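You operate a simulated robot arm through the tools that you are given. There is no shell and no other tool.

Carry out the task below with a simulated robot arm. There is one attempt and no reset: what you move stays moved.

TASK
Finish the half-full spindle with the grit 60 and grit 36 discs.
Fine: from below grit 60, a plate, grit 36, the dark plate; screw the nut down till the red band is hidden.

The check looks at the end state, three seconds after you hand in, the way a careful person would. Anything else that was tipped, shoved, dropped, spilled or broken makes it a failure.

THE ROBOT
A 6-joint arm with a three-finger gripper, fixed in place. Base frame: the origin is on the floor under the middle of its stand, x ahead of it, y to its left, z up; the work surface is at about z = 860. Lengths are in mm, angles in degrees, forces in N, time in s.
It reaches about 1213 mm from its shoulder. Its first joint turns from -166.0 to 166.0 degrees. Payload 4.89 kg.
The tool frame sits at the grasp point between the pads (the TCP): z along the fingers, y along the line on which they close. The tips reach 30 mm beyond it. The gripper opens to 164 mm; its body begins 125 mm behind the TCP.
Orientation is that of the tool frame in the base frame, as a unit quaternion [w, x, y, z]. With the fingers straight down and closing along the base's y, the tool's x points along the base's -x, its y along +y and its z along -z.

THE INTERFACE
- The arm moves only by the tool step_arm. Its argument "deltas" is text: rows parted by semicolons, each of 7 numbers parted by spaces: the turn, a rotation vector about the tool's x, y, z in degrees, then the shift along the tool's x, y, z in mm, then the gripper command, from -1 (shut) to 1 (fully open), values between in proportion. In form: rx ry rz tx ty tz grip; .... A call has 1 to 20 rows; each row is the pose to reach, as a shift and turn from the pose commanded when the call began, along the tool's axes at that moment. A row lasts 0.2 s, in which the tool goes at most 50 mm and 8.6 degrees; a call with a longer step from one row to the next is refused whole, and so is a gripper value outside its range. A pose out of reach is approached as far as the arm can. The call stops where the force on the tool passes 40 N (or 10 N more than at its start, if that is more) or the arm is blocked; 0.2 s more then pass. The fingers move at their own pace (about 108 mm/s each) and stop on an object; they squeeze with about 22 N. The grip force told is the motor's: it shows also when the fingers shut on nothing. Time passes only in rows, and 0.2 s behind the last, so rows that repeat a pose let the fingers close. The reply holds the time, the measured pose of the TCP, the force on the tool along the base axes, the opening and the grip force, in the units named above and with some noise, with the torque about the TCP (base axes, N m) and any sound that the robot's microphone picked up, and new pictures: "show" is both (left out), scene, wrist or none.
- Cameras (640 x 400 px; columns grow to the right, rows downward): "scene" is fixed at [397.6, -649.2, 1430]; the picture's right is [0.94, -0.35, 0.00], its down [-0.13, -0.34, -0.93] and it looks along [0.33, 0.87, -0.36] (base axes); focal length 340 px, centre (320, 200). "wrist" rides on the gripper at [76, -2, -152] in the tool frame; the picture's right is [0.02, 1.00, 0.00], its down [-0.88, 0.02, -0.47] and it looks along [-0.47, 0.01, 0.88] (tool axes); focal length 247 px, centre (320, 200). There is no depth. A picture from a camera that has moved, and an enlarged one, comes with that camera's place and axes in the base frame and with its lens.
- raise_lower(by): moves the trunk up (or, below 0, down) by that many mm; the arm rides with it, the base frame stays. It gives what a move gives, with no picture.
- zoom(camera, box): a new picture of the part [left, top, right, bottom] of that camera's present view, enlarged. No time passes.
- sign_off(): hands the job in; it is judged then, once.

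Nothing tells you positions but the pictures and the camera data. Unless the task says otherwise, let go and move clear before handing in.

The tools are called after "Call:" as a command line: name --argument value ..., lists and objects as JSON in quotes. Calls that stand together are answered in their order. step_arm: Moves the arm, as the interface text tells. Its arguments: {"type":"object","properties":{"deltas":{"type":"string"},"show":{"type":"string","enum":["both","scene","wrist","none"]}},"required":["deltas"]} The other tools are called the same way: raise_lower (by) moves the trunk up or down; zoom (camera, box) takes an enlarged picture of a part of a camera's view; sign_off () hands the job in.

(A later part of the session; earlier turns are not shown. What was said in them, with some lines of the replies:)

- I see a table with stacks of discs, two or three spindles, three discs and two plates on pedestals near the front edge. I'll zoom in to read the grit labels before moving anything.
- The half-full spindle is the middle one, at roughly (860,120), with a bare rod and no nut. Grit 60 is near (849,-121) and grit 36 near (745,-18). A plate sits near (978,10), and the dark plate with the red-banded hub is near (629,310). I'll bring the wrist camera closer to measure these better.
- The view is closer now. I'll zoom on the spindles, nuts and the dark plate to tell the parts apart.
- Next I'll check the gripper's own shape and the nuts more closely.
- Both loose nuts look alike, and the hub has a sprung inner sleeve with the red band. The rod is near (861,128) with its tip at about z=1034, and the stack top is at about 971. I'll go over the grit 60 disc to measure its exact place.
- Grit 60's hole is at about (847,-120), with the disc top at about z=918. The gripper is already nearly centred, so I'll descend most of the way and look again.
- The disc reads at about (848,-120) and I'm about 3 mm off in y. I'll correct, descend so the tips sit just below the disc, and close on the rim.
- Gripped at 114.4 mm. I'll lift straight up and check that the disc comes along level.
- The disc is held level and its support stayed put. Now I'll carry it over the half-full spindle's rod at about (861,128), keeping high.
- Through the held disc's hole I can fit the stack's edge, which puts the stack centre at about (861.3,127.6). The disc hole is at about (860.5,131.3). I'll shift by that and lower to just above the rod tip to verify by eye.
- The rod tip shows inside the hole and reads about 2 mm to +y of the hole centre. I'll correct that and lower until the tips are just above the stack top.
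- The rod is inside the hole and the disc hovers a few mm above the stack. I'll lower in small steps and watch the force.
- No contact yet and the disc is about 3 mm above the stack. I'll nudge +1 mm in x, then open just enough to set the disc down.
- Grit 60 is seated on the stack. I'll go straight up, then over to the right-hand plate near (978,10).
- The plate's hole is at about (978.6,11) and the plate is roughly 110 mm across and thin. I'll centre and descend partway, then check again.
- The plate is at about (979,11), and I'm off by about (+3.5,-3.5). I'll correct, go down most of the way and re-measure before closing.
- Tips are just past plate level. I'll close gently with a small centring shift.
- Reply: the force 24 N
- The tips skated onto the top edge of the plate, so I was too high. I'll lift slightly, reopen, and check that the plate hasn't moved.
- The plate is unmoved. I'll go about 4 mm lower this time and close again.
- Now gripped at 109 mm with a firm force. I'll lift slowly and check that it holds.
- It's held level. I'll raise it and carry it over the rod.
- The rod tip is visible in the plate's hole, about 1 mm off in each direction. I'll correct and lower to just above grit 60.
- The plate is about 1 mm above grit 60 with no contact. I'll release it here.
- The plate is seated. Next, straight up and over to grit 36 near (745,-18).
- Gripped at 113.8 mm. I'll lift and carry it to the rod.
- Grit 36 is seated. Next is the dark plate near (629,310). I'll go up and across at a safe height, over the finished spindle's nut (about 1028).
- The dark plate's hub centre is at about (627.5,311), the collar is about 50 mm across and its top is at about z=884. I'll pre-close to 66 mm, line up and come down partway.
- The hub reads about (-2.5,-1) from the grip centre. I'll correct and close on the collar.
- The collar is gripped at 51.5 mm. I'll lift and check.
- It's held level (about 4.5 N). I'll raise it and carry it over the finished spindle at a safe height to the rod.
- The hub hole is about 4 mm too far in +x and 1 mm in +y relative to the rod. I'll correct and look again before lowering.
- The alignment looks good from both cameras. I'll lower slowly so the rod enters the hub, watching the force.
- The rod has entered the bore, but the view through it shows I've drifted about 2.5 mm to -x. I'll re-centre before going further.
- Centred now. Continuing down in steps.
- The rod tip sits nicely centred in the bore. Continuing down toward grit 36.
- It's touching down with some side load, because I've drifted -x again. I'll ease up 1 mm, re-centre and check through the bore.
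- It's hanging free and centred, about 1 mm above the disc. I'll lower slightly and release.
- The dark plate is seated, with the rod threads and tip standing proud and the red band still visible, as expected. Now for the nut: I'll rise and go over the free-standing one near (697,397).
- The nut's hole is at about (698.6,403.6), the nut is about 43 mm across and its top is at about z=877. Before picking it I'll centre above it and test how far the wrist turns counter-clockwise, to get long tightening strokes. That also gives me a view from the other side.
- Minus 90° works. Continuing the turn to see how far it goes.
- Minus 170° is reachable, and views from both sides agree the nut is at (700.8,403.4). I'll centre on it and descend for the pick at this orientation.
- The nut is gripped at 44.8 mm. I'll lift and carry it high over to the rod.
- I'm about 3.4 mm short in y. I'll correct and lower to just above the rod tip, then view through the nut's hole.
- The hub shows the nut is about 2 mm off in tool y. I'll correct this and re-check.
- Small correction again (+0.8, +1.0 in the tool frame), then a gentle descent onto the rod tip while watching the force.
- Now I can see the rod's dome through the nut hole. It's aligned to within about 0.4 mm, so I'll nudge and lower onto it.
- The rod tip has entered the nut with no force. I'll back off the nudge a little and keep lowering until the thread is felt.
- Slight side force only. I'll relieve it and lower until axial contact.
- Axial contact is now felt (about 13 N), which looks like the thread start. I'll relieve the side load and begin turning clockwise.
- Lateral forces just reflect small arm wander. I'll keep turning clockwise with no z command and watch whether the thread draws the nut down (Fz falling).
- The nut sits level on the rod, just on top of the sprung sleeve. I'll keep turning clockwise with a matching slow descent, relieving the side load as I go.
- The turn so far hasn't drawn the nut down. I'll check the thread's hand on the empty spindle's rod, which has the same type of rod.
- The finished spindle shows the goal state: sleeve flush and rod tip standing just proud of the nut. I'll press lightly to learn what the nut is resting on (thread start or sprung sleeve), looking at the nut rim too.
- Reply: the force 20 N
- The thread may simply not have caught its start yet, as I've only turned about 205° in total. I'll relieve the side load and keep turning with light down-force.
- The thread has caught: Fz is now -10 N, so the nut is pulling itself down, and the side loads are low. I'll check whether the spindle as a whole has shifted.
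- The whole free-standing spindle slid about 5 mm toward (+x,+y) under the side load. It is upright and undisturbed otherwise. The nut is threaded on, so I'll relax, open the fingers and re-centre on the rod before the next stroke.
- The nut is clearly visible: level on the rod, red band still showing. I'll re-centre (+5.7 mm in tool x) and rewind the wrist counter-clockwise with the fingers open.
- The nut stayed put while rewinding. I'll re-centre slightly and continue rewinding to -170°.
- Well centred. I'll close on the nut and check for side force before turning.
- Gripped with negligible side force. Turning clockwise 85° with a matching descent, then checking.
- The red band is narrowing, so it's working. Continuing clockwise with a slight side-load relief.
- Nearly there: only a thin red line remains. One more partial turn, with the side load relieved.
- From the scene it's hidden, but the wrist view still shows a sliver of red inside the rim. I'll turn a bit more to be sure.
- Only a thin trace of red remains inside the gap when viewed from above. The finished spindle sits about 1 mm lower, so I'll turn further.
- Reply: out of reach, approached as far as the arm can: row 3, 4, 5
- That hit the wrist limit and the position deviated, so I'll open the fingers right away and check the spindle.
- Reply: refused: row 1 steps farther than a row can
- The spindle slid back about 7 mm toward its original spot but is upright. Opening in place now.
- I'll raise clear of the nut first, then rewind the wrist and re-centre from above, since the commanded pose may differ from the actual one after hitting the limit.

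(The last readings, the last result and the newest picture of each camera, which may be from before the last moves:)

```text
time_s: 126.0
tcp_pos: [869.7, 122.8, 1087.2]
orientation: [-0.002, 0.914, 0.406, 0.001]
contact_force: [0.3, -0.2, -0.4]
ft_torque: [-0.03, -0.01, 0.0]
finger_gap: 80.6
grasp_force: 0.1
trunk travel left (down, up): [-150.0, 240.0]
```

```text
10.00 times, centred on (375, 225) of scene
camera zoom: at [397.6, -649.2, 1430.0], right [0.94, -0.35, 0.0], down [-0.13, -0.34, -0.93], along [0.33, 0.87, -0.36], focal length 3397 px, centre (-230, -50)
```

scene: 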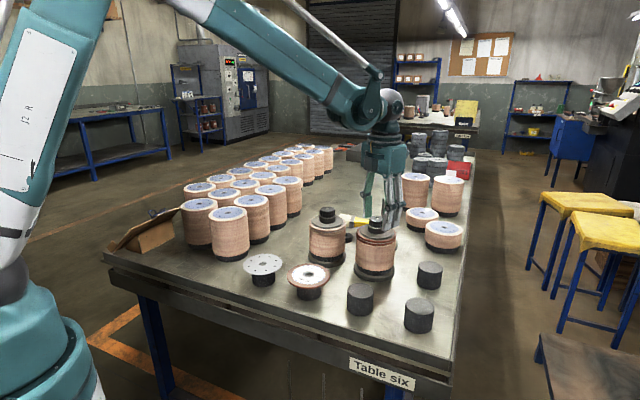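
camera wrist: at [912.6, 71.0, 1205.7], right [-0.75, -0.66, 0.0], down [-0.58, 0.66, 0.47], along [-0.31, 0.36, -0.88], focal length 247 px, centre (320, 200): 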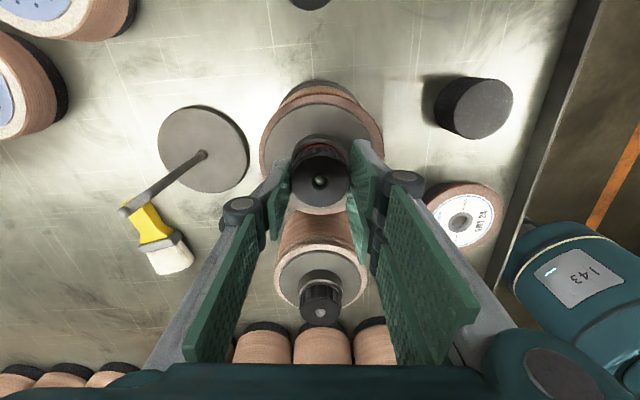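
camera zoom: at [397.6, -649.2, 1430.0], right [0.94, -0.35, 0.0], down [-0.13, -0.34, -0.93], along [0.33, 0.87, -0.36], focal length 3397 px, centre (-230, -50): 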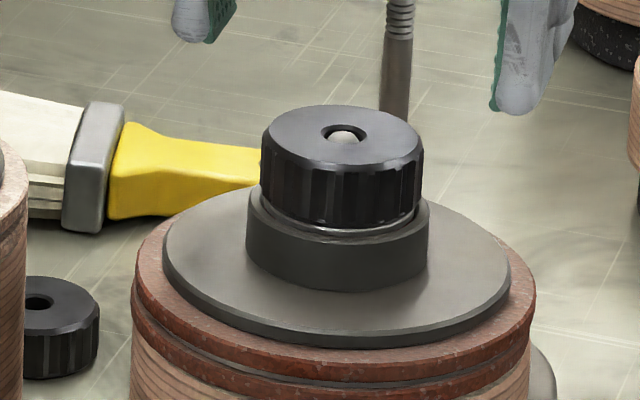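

Call:
zoom --camera "scene" --box '[364, 212, 386, 232]'

Call:
zoom --camera "wrist" --box '[295, 125, 345, 155]'

Call:
zoom --camera "wrist" --box '[0, 0, 640, 400]'

```text
16.00 times, centred on (375, 222) of scene
camera zoom: at [397.6, -649.2, 1430.0], right [0.94, -0.35, 0.0], down [-0.13, -0.34, -0.93], along [0.33, 0.87, -0.36], focal length 5435 px, centre (-560, -152)
```

zoom: 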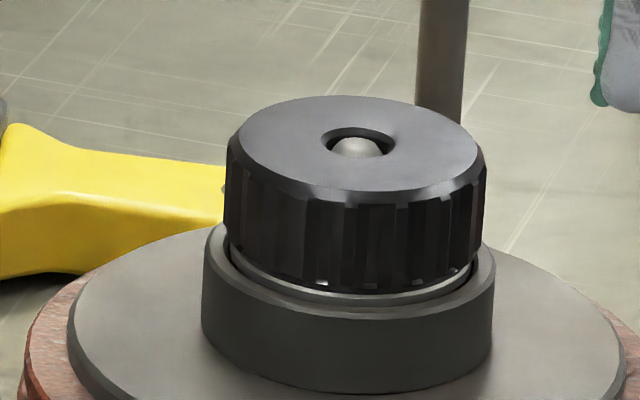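

```text
12.80 times, centred on (320, 140) of wrist
camera zoom: at [920.1, 180.0, 1239.3], right [0.76, -0.65, 0.0], down [-0.58, -0.67, 0.47], along [-0.31, -0.35, -0.88], focal length 3161 px, centre (320, 968)
```

zoom: 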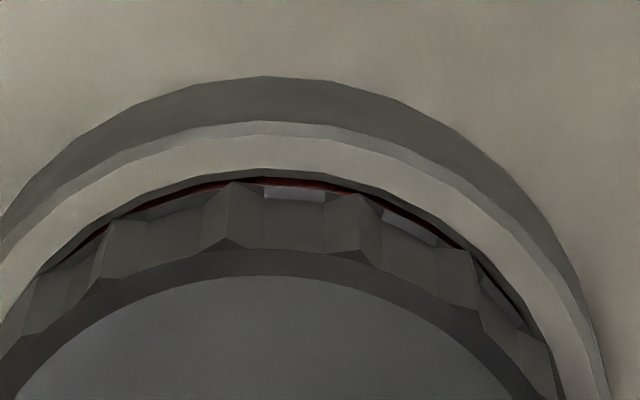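

```text
1.00 times, centred on (320, 200) of wrist (not enlarged: the box is as wide or as high as the picture)
camera zoom: at [920.1, 180.0, 1239.3], right [0.76, -0.65, 0.0], down [-0.58, -0.67, 0.47], along [-0.31, -0.35, -0.88], focal length 247 px, centre (320, 200)
```

zoom: 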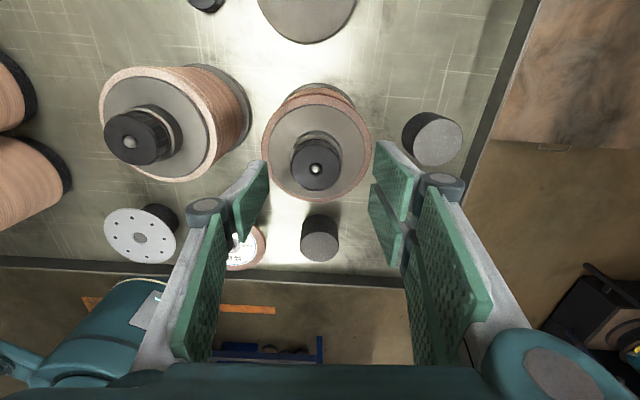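

Call:
zoom --camera "wrist" --box '[95, 90, 195, 170]'

Call:
zoom --camera "wrist" --box '[150, 100, 190, 150]'

```text
5.00 times, centred on (145, 130) of wrist
camera zoom: at [920.1, 180.0, 1239.3], right [0.76, -0.65, 0.0], down [-0.58, -0.67, 0.47], along [-0.31, -0.35, -0.88], focal length 1235 px, centre (1195, 550)
```

zoom: 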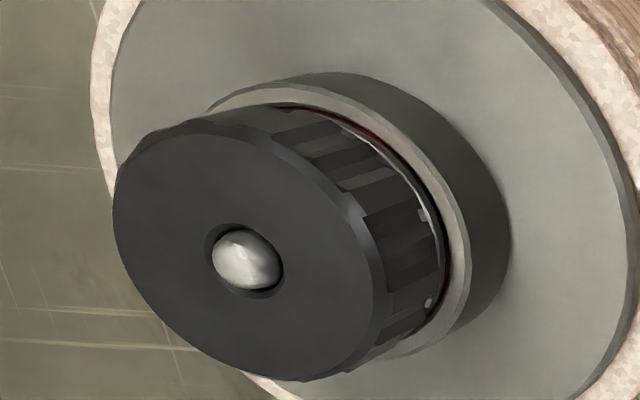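

```text
8.00 times, centred on (170, 125) of wrist
camera zoom: at [920.1, 180.0, 1239.3], right [0.76, -0.65, 0.0], down [-0.58, -0.67, 0.47], along [-0.31, -0.35, -0.88], focal length 1976 px, centre (1520, 800)
```

zoom: 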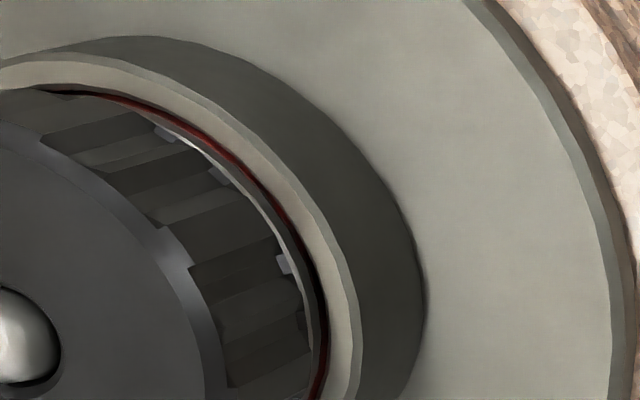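

The finished reference shows the same hairline of red only from steeply above, so we're about there. For margin I'll give it one more partial turn. First I'll rewind above the nut, re-centre and re-measure.

Call:
step_arm --deltas "0 0 0 -3 -3.9 0 -0.02; 0 0 -8.5 -3 -3.9 0 -0.02; 0 0 -17 -3 -3.9 0 -0.02; 0 0 -25.5 -3 -3.9 0 -0.02; 0 0 -34 -3 -3.9 0 -0.02; 0 0 -42.5 -3 -3.9 0 -0.02; 0 0 -51 -3 -3.9 0 -0.02; 0 0 -59.5 -3 -3.9 0 -0.02; 0 0 -68 -3 -3.9 0 -0.02; 0 0 -76.5 -3 -3.9 0 -0.02; 0 0 -85 -3 -3.9 0 -0.02; 0 0 -93.5 -3 -3.9 0 -0.02; 0 0 -102 -3 -3.9 0 -0.02; 0 0 -110.5 -3 -3.9 0 -0.02; 0 0 -119 -3 -3.9 0 -0.02; 0 0 -127.5 -3 -3.9 0 -0.02; 0 0 -136 -3 -3.9 0 -0.02; 0 0 -144.5 -3 -3.9 0 -0.02; 0 0 -153 -3 -3.9 0 -0.02; 0 0 -160 -3 -3.9 0 -0.02" --show "none"

Call:
zoom --camera "wrist" --box '[240, 100, 400, 240]'

```text
time_s: 130.2
tcp_pos: [865.1, 121.8, 1087.4]
orientation: [0.0, -0.24, 0.971, 0.003]
contact_force: [-0.1, 0.1, -0.1]
ft_torque: [-0.05, -0.01, 0.0]
finger_gap: 80.6
grasp_force: 0.0
trunk travel left (down, up): [-150.0, 240.0]
```

```text
2.86 times, centred on (320, 170) of wrist
camera zoom: at [797.9, 84.6, 1238.6], right [-0.49, 0.87, 0.0], down [0.77, 0.43, 0.47], along [0.41, 0.23, -0.88], focal length 706 px, centre (320, 286)
```

zoom: 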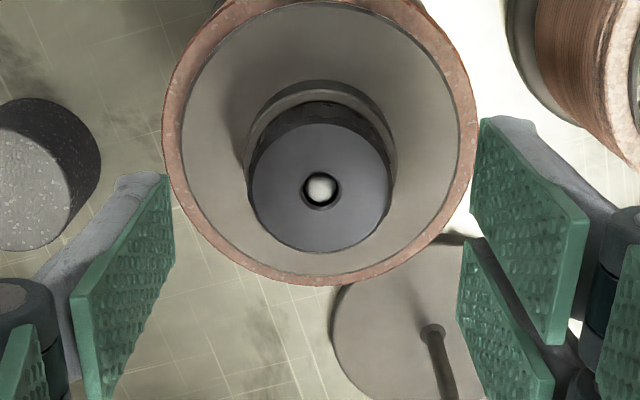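

Well centred now. Lowering around the nut, then closing.

Call:
step_arm --deltas "0 0 0 -0.2 0 15 -0.02; 0 0 0 -0.2 0 30 -0.02; 0 0 0 -0.2 0 40 -0.02; 0 0 0 -0.2 0 40 -0.02" --show "none"

Call:
zoom --camera "wrist" --box '[280, 135, 360, 215]'

Call:
zoom --camera "scene" --box '[355, 205, 395, 235]'

```text
time_s: 131.2
tcp_pos: [864.7, 124.2, 1048.0]
orientation: [0.001, -0.24, 0.971, 0.003]
contact_force: [0.1, 0.0, -0.1]
ft_torque: [0.03, 0.01, 0.03]
finger_gap: 80.5
grasp_force: 0.1
trunk travel left (down, up): [-150.0, 240.0]
```

```text
5.00 times, centred on (320, 175) of wrist
camera zoom: at [798.1, 85.9, 1199.6], right [-0.49, 0.87, 0.0], down [0.77, 0.43, 0.47], along [0.41, 0.23, -0.88], focal length 1235 px, centre (320, 325)
```

zoom: 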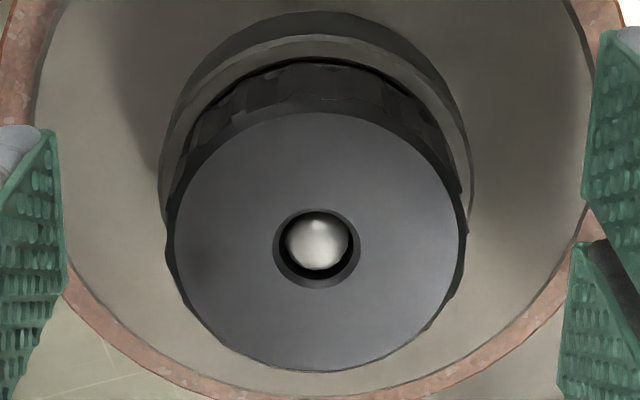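

```text
13.33 times, centred on (375, 220) of scene
camera zoom: at [397.6, -649.2, 1430.0], right [0.94, -0.35, 0.0], down [-0.13, -0.34, -0.93], along [0.33, 0.87, -0.36], focal length 4530 px, centre (-413, -67)
```

zoom: 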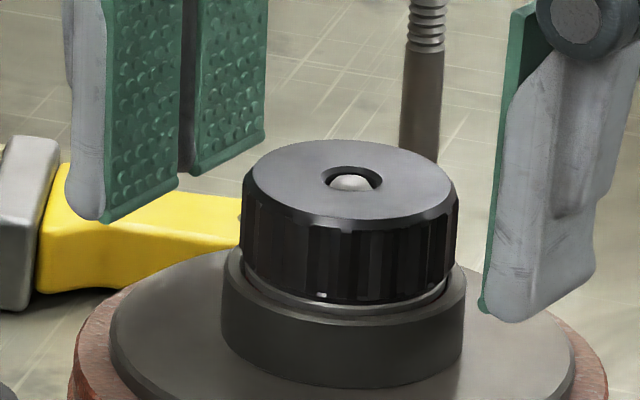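

Call:
step_arm --deltas "0 0 0 -0.3 -1 0 -0.2; 0 0 0 -0.3 -1 0 -0.4; 0 0 0 -0.3 -1 0 -0.6; 0 0 0 -0.3 -1 0 -0.7; 0 0 0 -0.3 -1 0 -0.7" --show "none"

```text
time_s: 132.4
tcp_pos: [864.9, 122.8, 1047.4]
orientation: [0.0, -0.241, 0.971, 0.003]
contact_force: [-2.2, 2.2, -0.1]
ft_torque: [0.08, 0.06, 0.05]
finger_gap: 44.8
grasp_force: 21.9
trunk travel left (down, up): [-150.0, 240.0]
```

Light grip, low side force. Turning clockwise in short segments.

Call:
step_arm --deltas "0 0 8 0 0 0.07 -0.7; 0 0 16 0 0 0.14 -0.7; 0 0 24 0 0 0.2 -0.7; 0 0 32 0 0 0.27 -0.7; 0 0 40 0 0 0.33 -0.7; 0 0 48 0 0 0.4 -0.7; 0 0 56 0 0 0.47 -0.7; 0 0 60 0 0 0.5 -0.7" --show "none"

Call:
zoom --camera "wrist" --box '[280, 135, 360, 215]'

Call:
zoom --camera "scene" --box '[355, 205, 395, 235]'

```text
time_s: 134.2
tcp_pos: [866.7, 120.7, 1046.3]
orientation: [0.0, 0.278, 0.961, 0.003]
contact_force: [-0.4, -1.3, -11.4]
ft_torque: [-0.15, 0.0, 0.15]
finger_gap: 44.7
grasp_force: 21.8
trunk travel left (down, up): [-150.0, 240.0]
```

```text
5.00 times, centred on (320, 175) of wrist
camera zoom: at [801.2, 161.1, 1199.0], right [0.52, 0.86, 0.0], down [0.76, -0.46, 0.47], along [0.4, -0.24, -0.88], focal length 1235 px, centre (320, 325)
```

zoom: 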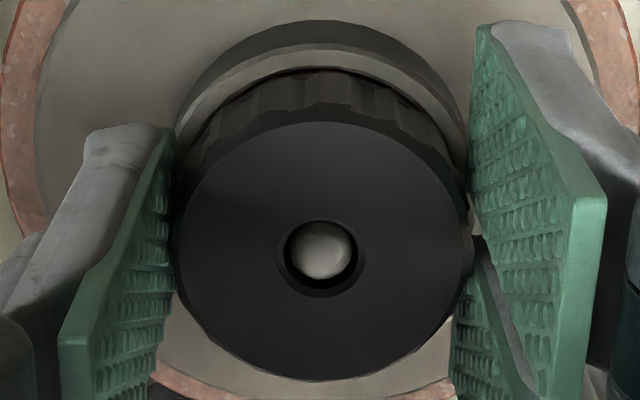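

```text
13.33 times, centred on (375, 220) of scene
camera zoom: at [397.6, -649.2, 1430.0], right [0.94, -0.35, 0.0], down [-0.13, -0.34, -0.93], along [0.33, 0.87, -0.36], focal length 4530 px, centre (-413, -67)
```

zoom: 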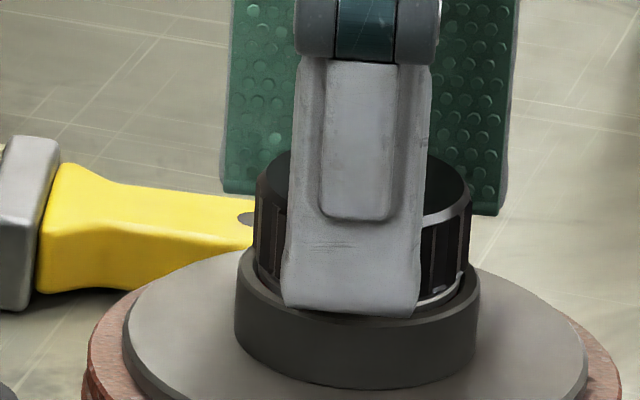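

The red is no longer visible from either camera. The nut is pulling the hand down (-11 N), so I'll follow it down and add a little more turn for margin.

Call:
step_arm --deltas "0 0 0 0 0 0.6 -0.7; 0 0 8 0 0 0.7 -0.7; 0 0 16 0 0 0.85 -0.7; 0 0 24 0 0 1 -0.7; 0 0 32 0 0 1.1 -0.7; 0 0 40 0 0 1.2 -0.7; 0 0 48 0 0 1.3 -0.7; 0 0 50 0 0 1.3 -0.7" --show "none"

Call:
zoom --camera "wrist" --box '[280, 135, 360, 215]'

Call:
zoom --camera "scene" --box '[355, 205, 395, 235]'

```text
time_s: 136.0
tcp_pos: [864.9, 121.6, 1045.8]
orientation: [-0.002, 0.658, 0.753, 0.002]
contact_force: [-1.8, -5.1, -6.0]
ft_torque: [-0.16, 0.1, 0.17]
finger_gap: 44.5
grasp_force: 22.5
trunk travel left (down, up): [-150.0, 240.0]
```

```text
5.00 times, centred on (320, 175) of wrist
camera zoom: at [854.6, 197.0, 1198.5], right [0.99, 0.15, 0.0], down [0.14, -0.87, 0.47], along [0.07, -0.46, -0.88], focal length 1235 px, centre (320, 325)
```

zoom: 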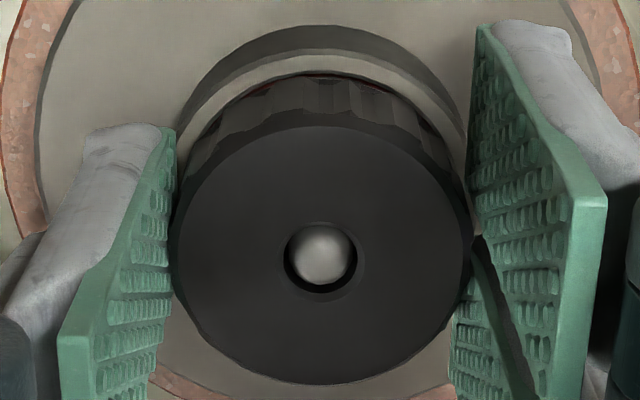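

```text
13.33 times, centred on (375, 220) of scene
camera zoom: at [397.6, -649.2, 1430.0], right [0.94, -0.35, 0.0], down [-0.13, -0.34, -0.93], along [0.33, 0.87, -0.36], focal length 4530 px, centre (-413, -67)
```

zoom: 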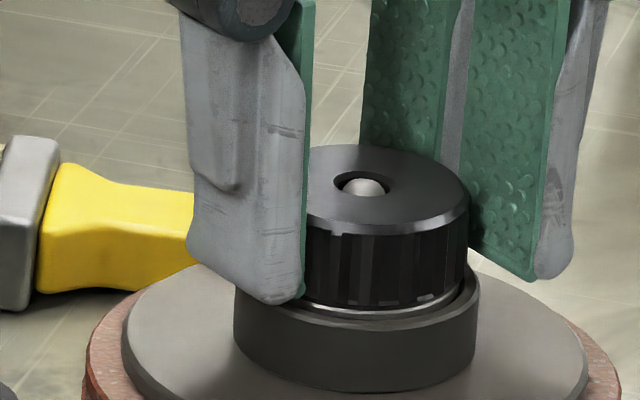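

Call:
step_arm --deltas "0 0 0 0 0.3 0.5 -0.7; 0 0 8 0 0.3 0.6 -0.7; 0 0 16 0 0.3 0.7 -0.7; 0 0 24 0 0.3 0.8 -0.7; 0 0 32 0 0.3 0.9 -0.7; 0 0 40 0 0.3 1 -0.7; 0 0 48 0 0.3 1.1 -0.7; 0 0 56 0 0.3 1.2 -0.7; 0 0 60 0 0.3 1.2 -0.7" --show "none"

Call:
zoom --camera "wrist" --box '[280, 135, 360, 215]'

Call:
zoom --camera "scene" --box '[355, 205, 395, 235]'

```text
time_s: 138.0
tcp_pos: [866.3, 121.6, 1044.7]
orientation: [-0.002, 0.946, 0.323, 0.0]
contact_force: [-1.5, -1.0, -0.2]
ft_torque: [-0.05, 0.04, 0.31]
finger_gap: 44.6
grasp_force: 22.2
trunk travel left (down, up): [-150.0, 240.0]
```

```text
5.00 times, centred on (320, 175) of wrist
camera zoom: at [926.2, 169.5, 1197.0], right [0.63, -0.78, 0.0], down [-0.68, -0.56, 0.47], along [-0.37, -0.29, -0.88], focal length 1235 px, centre (320, 325)
```

zoom: 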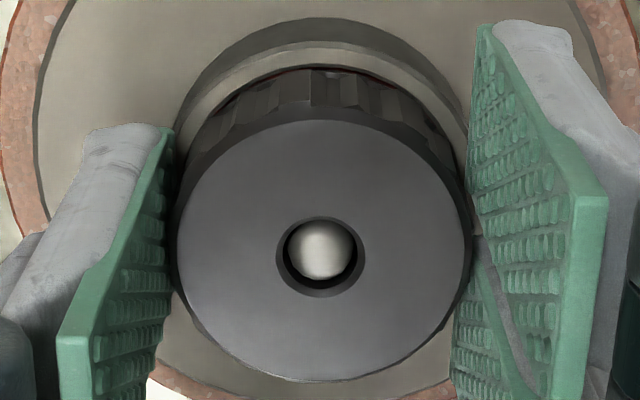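

```text
13.33 times, centred on (375, 220) of scene
camera zoom: at [397.6, -649.2, 1430.0], right [0.94, -0.35, 0.0], down [-0.13, -0.34, -0.93], along [0.33, 0.87, -0.36], focal length 4530 px, centre (-413, -67)
```

zoom: 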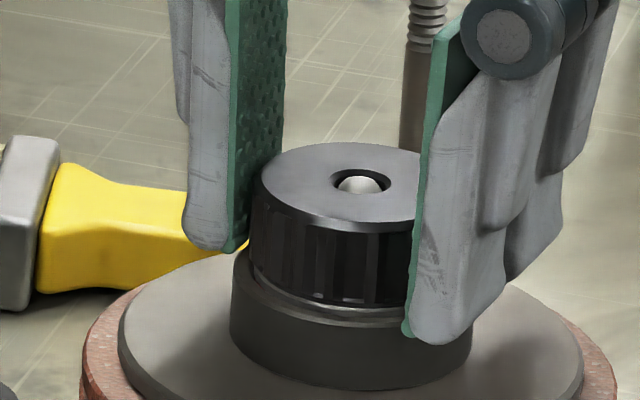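

Resistance has grown (0.3 N·m). I'll release and inspect.

Call:
step_arm --deltas "0 0 0 0 0 0 -0.5; 0 0 0 0 0 0 -0.3; 0 0 0 0 0 0 -0.02; 0 0 0 0 0 -20 -0.02; 0 0 0 0 0 -45 -0.02; 0 0 0 0 0 -45 -0.02" --show "none"

Call:
zoom --camera "scene" --box '[355, 205, 395, 235]'

Call:
zoom --camera "scene" --box '[310, 200, 350, 230]'

Call:
zoom --camera "wrist" --box '[295, 120, 345, 160]'

```text
time_s: 139.4
tcp_pos: [867.7, 119.6, 1089.9]
orientation: [-0.002, 0.946, 0.324, 0.0]
contact_force: [0.1, -0.5, 0.0]
ft_torque: [0.01, 0.0, 0.03]
finger_gap: 80.3
grasp_force: 0.0
trunk travel left (down, up): [-150.0, 240.0]
```

```text
13.33 times, centred on (375, 220) of scene
camera zoom: at [397.6, -649.2, 1430.0], right [0.94, -0.35, 0.0], down [-0.13, -0.34, -0.93], along [0.33, 0.87, -0.36], focal length 4530 px, centre (-413, -67)
```

zoom: 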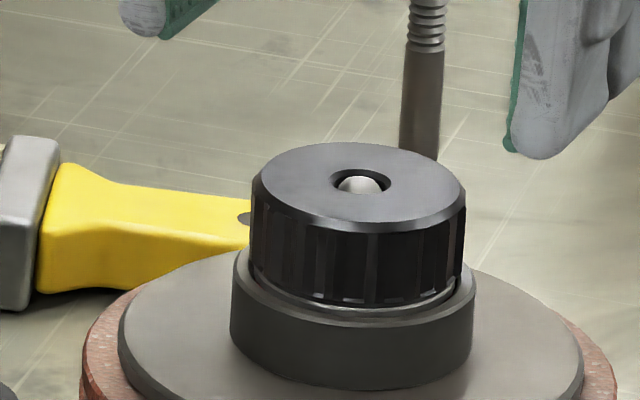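

```text
13.33 times, centred on (330, 215) of scene
camera zoom: at [397.6, -649.2, 1430.0], right [0.94, -0.35, 0.0], down [-0.13, -0.34, -0.93], along [0.33, 0.87, -0.36], focal length 4530 px, centre (187, 0)
```

zoom: 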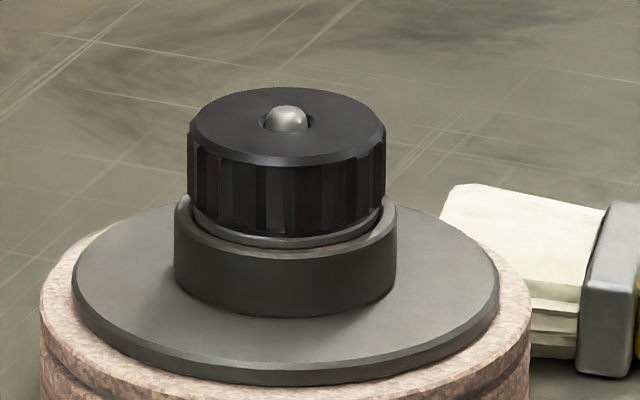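

```text
10.00 times, centred on (320, 140) of wrist
camera zoom: at [926.2, 168.3, 1241.7], right [0.63, -0.78, 0.0], down [-0.68, -0.56, 0.47], along [-0.37, -0.29, -0.88], focal length 2470 px, centre (320, 800)
```

zoom: 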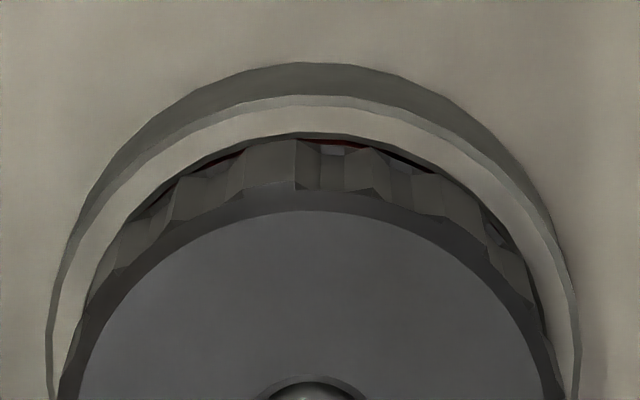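

Ours now matches, and is slightly deeper than, the finished spindle: a silver sleeve edge with no red showing. I'll move clear upward and take a full look around before handing in.

Call:
step_arm --deltas "0 0 0 0 0 -40 0.2; 0 0 0 0 0 -80 0.2; 0 0 0 0 0 -120 0.2; 0 0 -8 0 0 -150 0.2; 0 0 -16 -20 0 -150 0.2; 0 0 -24 -50 0 -150 0.2; 0 0 -32 -90 0 -150 0.2; 0 0 -40 -130 0 -150 0.2; 0 0 -40 -130 0 -150 0.2" --show "both"

Call:
zoom --camera "scene" --box '[340, 200, 410, 290]'

Call:
zoom --camera "scene" --box '[360, 210, 392, 236]'

Call:
zoom --camera "scene" --box '[230, 190, 470, 340]'

```text
time_s: 141.4
tcp_pos: [763.6, 42.2, 1239.3]
orientation: [-0.002, 0.778, 0.628, 0.001]
contact_force: [-0.7, 0.0, 0.9]
ft_torque: [0.08, -0.13, 0.01]
finger_gap: 98.2
grasp_force: 0.1
trunk travel left (down, up): [-150.0, 240.0]
camera wrist: at [778.0, 117.0, 1391.5], right [0.98, -0.19, 0.0], down [-0.17, -0.87, 0.47], along [-0.09, -0.46, -0.88], focal length 247 px, centre (320, 200)
```

scene: 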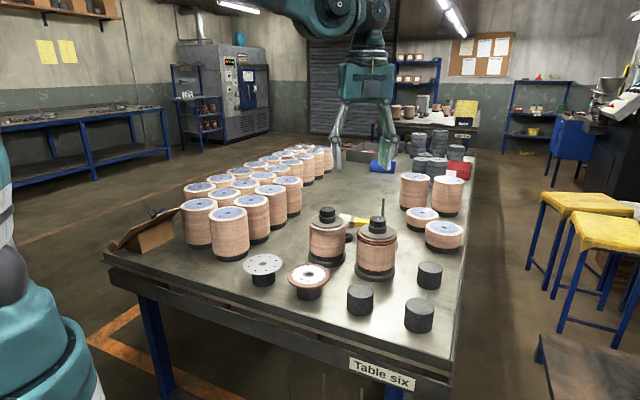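
wrist: 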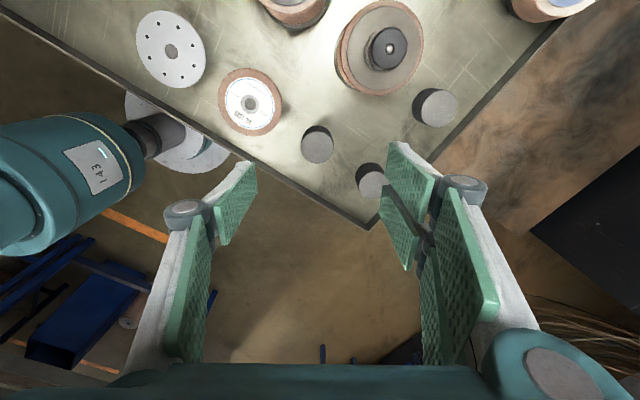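

```text
4.44 times, centred on (375, 245) of scene
camera zoom: at [397.6, -649.2, 1430.0], right [0.94, -0.35, 0.0], down [-0.13, -0.34, -0.93], along [0.33, 0.87, -0.36], focal length 1510 px, centre (76, 0)
```

zoom: 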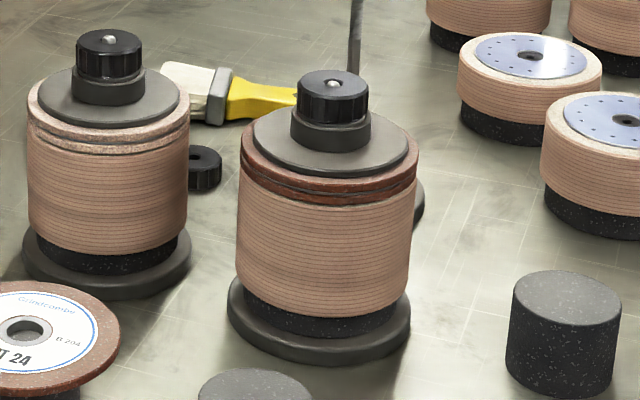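

```text
15.38 times, centred on (376, 223) of scene
camera zoom: at [397.6, -649.2, 1430.0], right [0.94, -0.35, 0.0], down [-0.13, -0.34, -0.93], along [0.33, 0.87, -0.36], focal length 5226 px, centre (-542, -154)
```

zoom: 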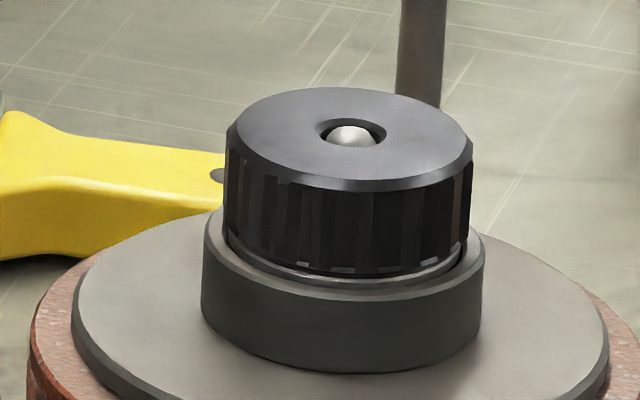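

```text
2.67 times, centred on (350, 265) of scene
camera zoom: at [397.6, -649.2, 1430.0], right [0.94, -0.35, 0.0], down [-0.13, -0.34, -0.93], along [0.33, 0.87, -0.36], focal length 906 px, centre (240, 27)
```

zoom: 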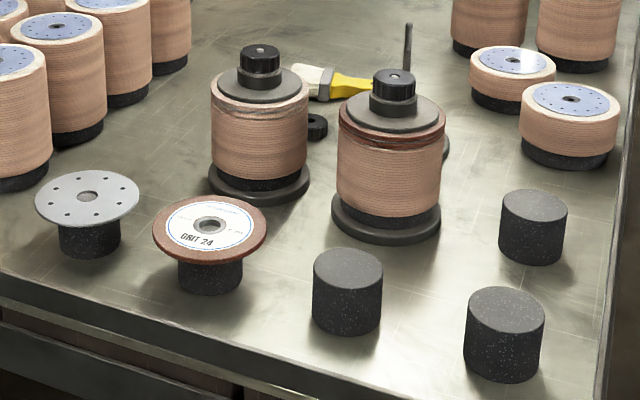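

Everything else stands as it was, and the spindle is upright with the order right. One last look at the nut from the wrist camera's side before handing in.

Call:
zoom --camera "wrist" --box '[360, 15, 420, 75]'

Call:
zoom --camera "scene" --box '[350, 225, 402, 262]'

```text
6.67 times, centred on (390, 45) of wrist
camera zoom: at [778.0, 117.0, 1391.5], right [0.98, -0.19, 0.0], down [-0.17, -0.87, 0.47], along [-0.09, -0.46, -0.88], focal length 1646 px, centre (-147, 1233)
```

zoom: 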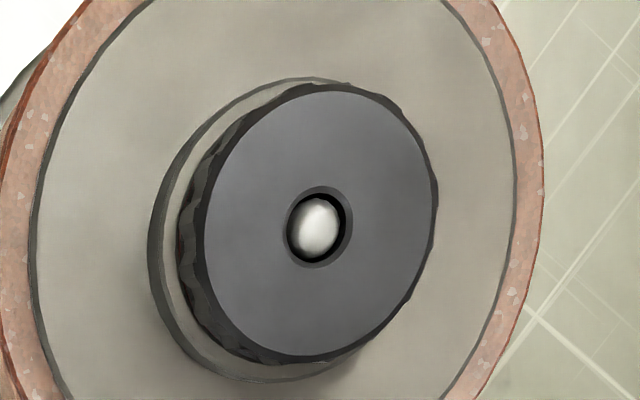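

```text
10.81 times, centred on (376, 244) of scene
camera zoom: at [397.6, -649.2, 1430.0], right [0.94, -0.35, 0.0], down [-0.13, -0.34, -0.93], along [0.33, 0.87, -0.36], focal length 3673 px, centre (-285, -270)
```

zoom: 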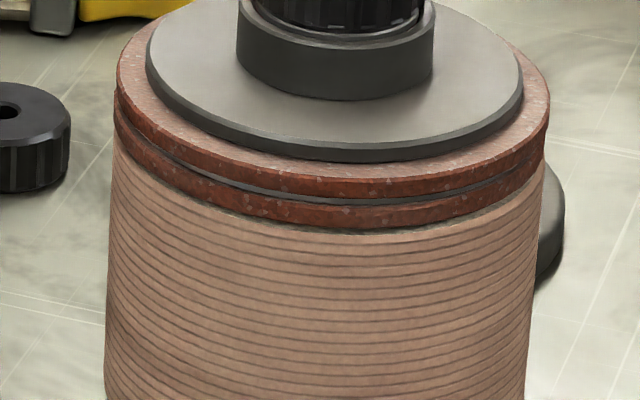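

No red shows from either side. The stack reads grit 60, plate, grit 36, dark plate, nut, and the gripper is clear, so I'm handing in.

Call:
sign_off

```text
The job is handed in.
```

The half-full spindle is finished and I've handed the job in; I don't have the check's result. From below, the order is grit 60, a plate, grit 36, the dark plate, with the nut screwed down on top.

- **Red band:** it no longer shows from the scene camera. In the close wrist view straight after the last turn, a hairline was still visible from steeply above, inside the gap between nut and collar. The already-finished spindle showed the same hairline when I compared them, and the nut sits at about the same depth or slightly lower than on that one.
- **Spindle position:** the whole spindle slid about 7 mm from where it started while I was turning the nut. The first slide came from side load before the thread caught, and the next from the wrist reaching its turning limit. It is still upright and not tilted.
- **Everything else:** the finished spindle, the spare nut, the grit 24 disc, the other plate and the empty supports look as they did at the start. The gripper is clear of the table.
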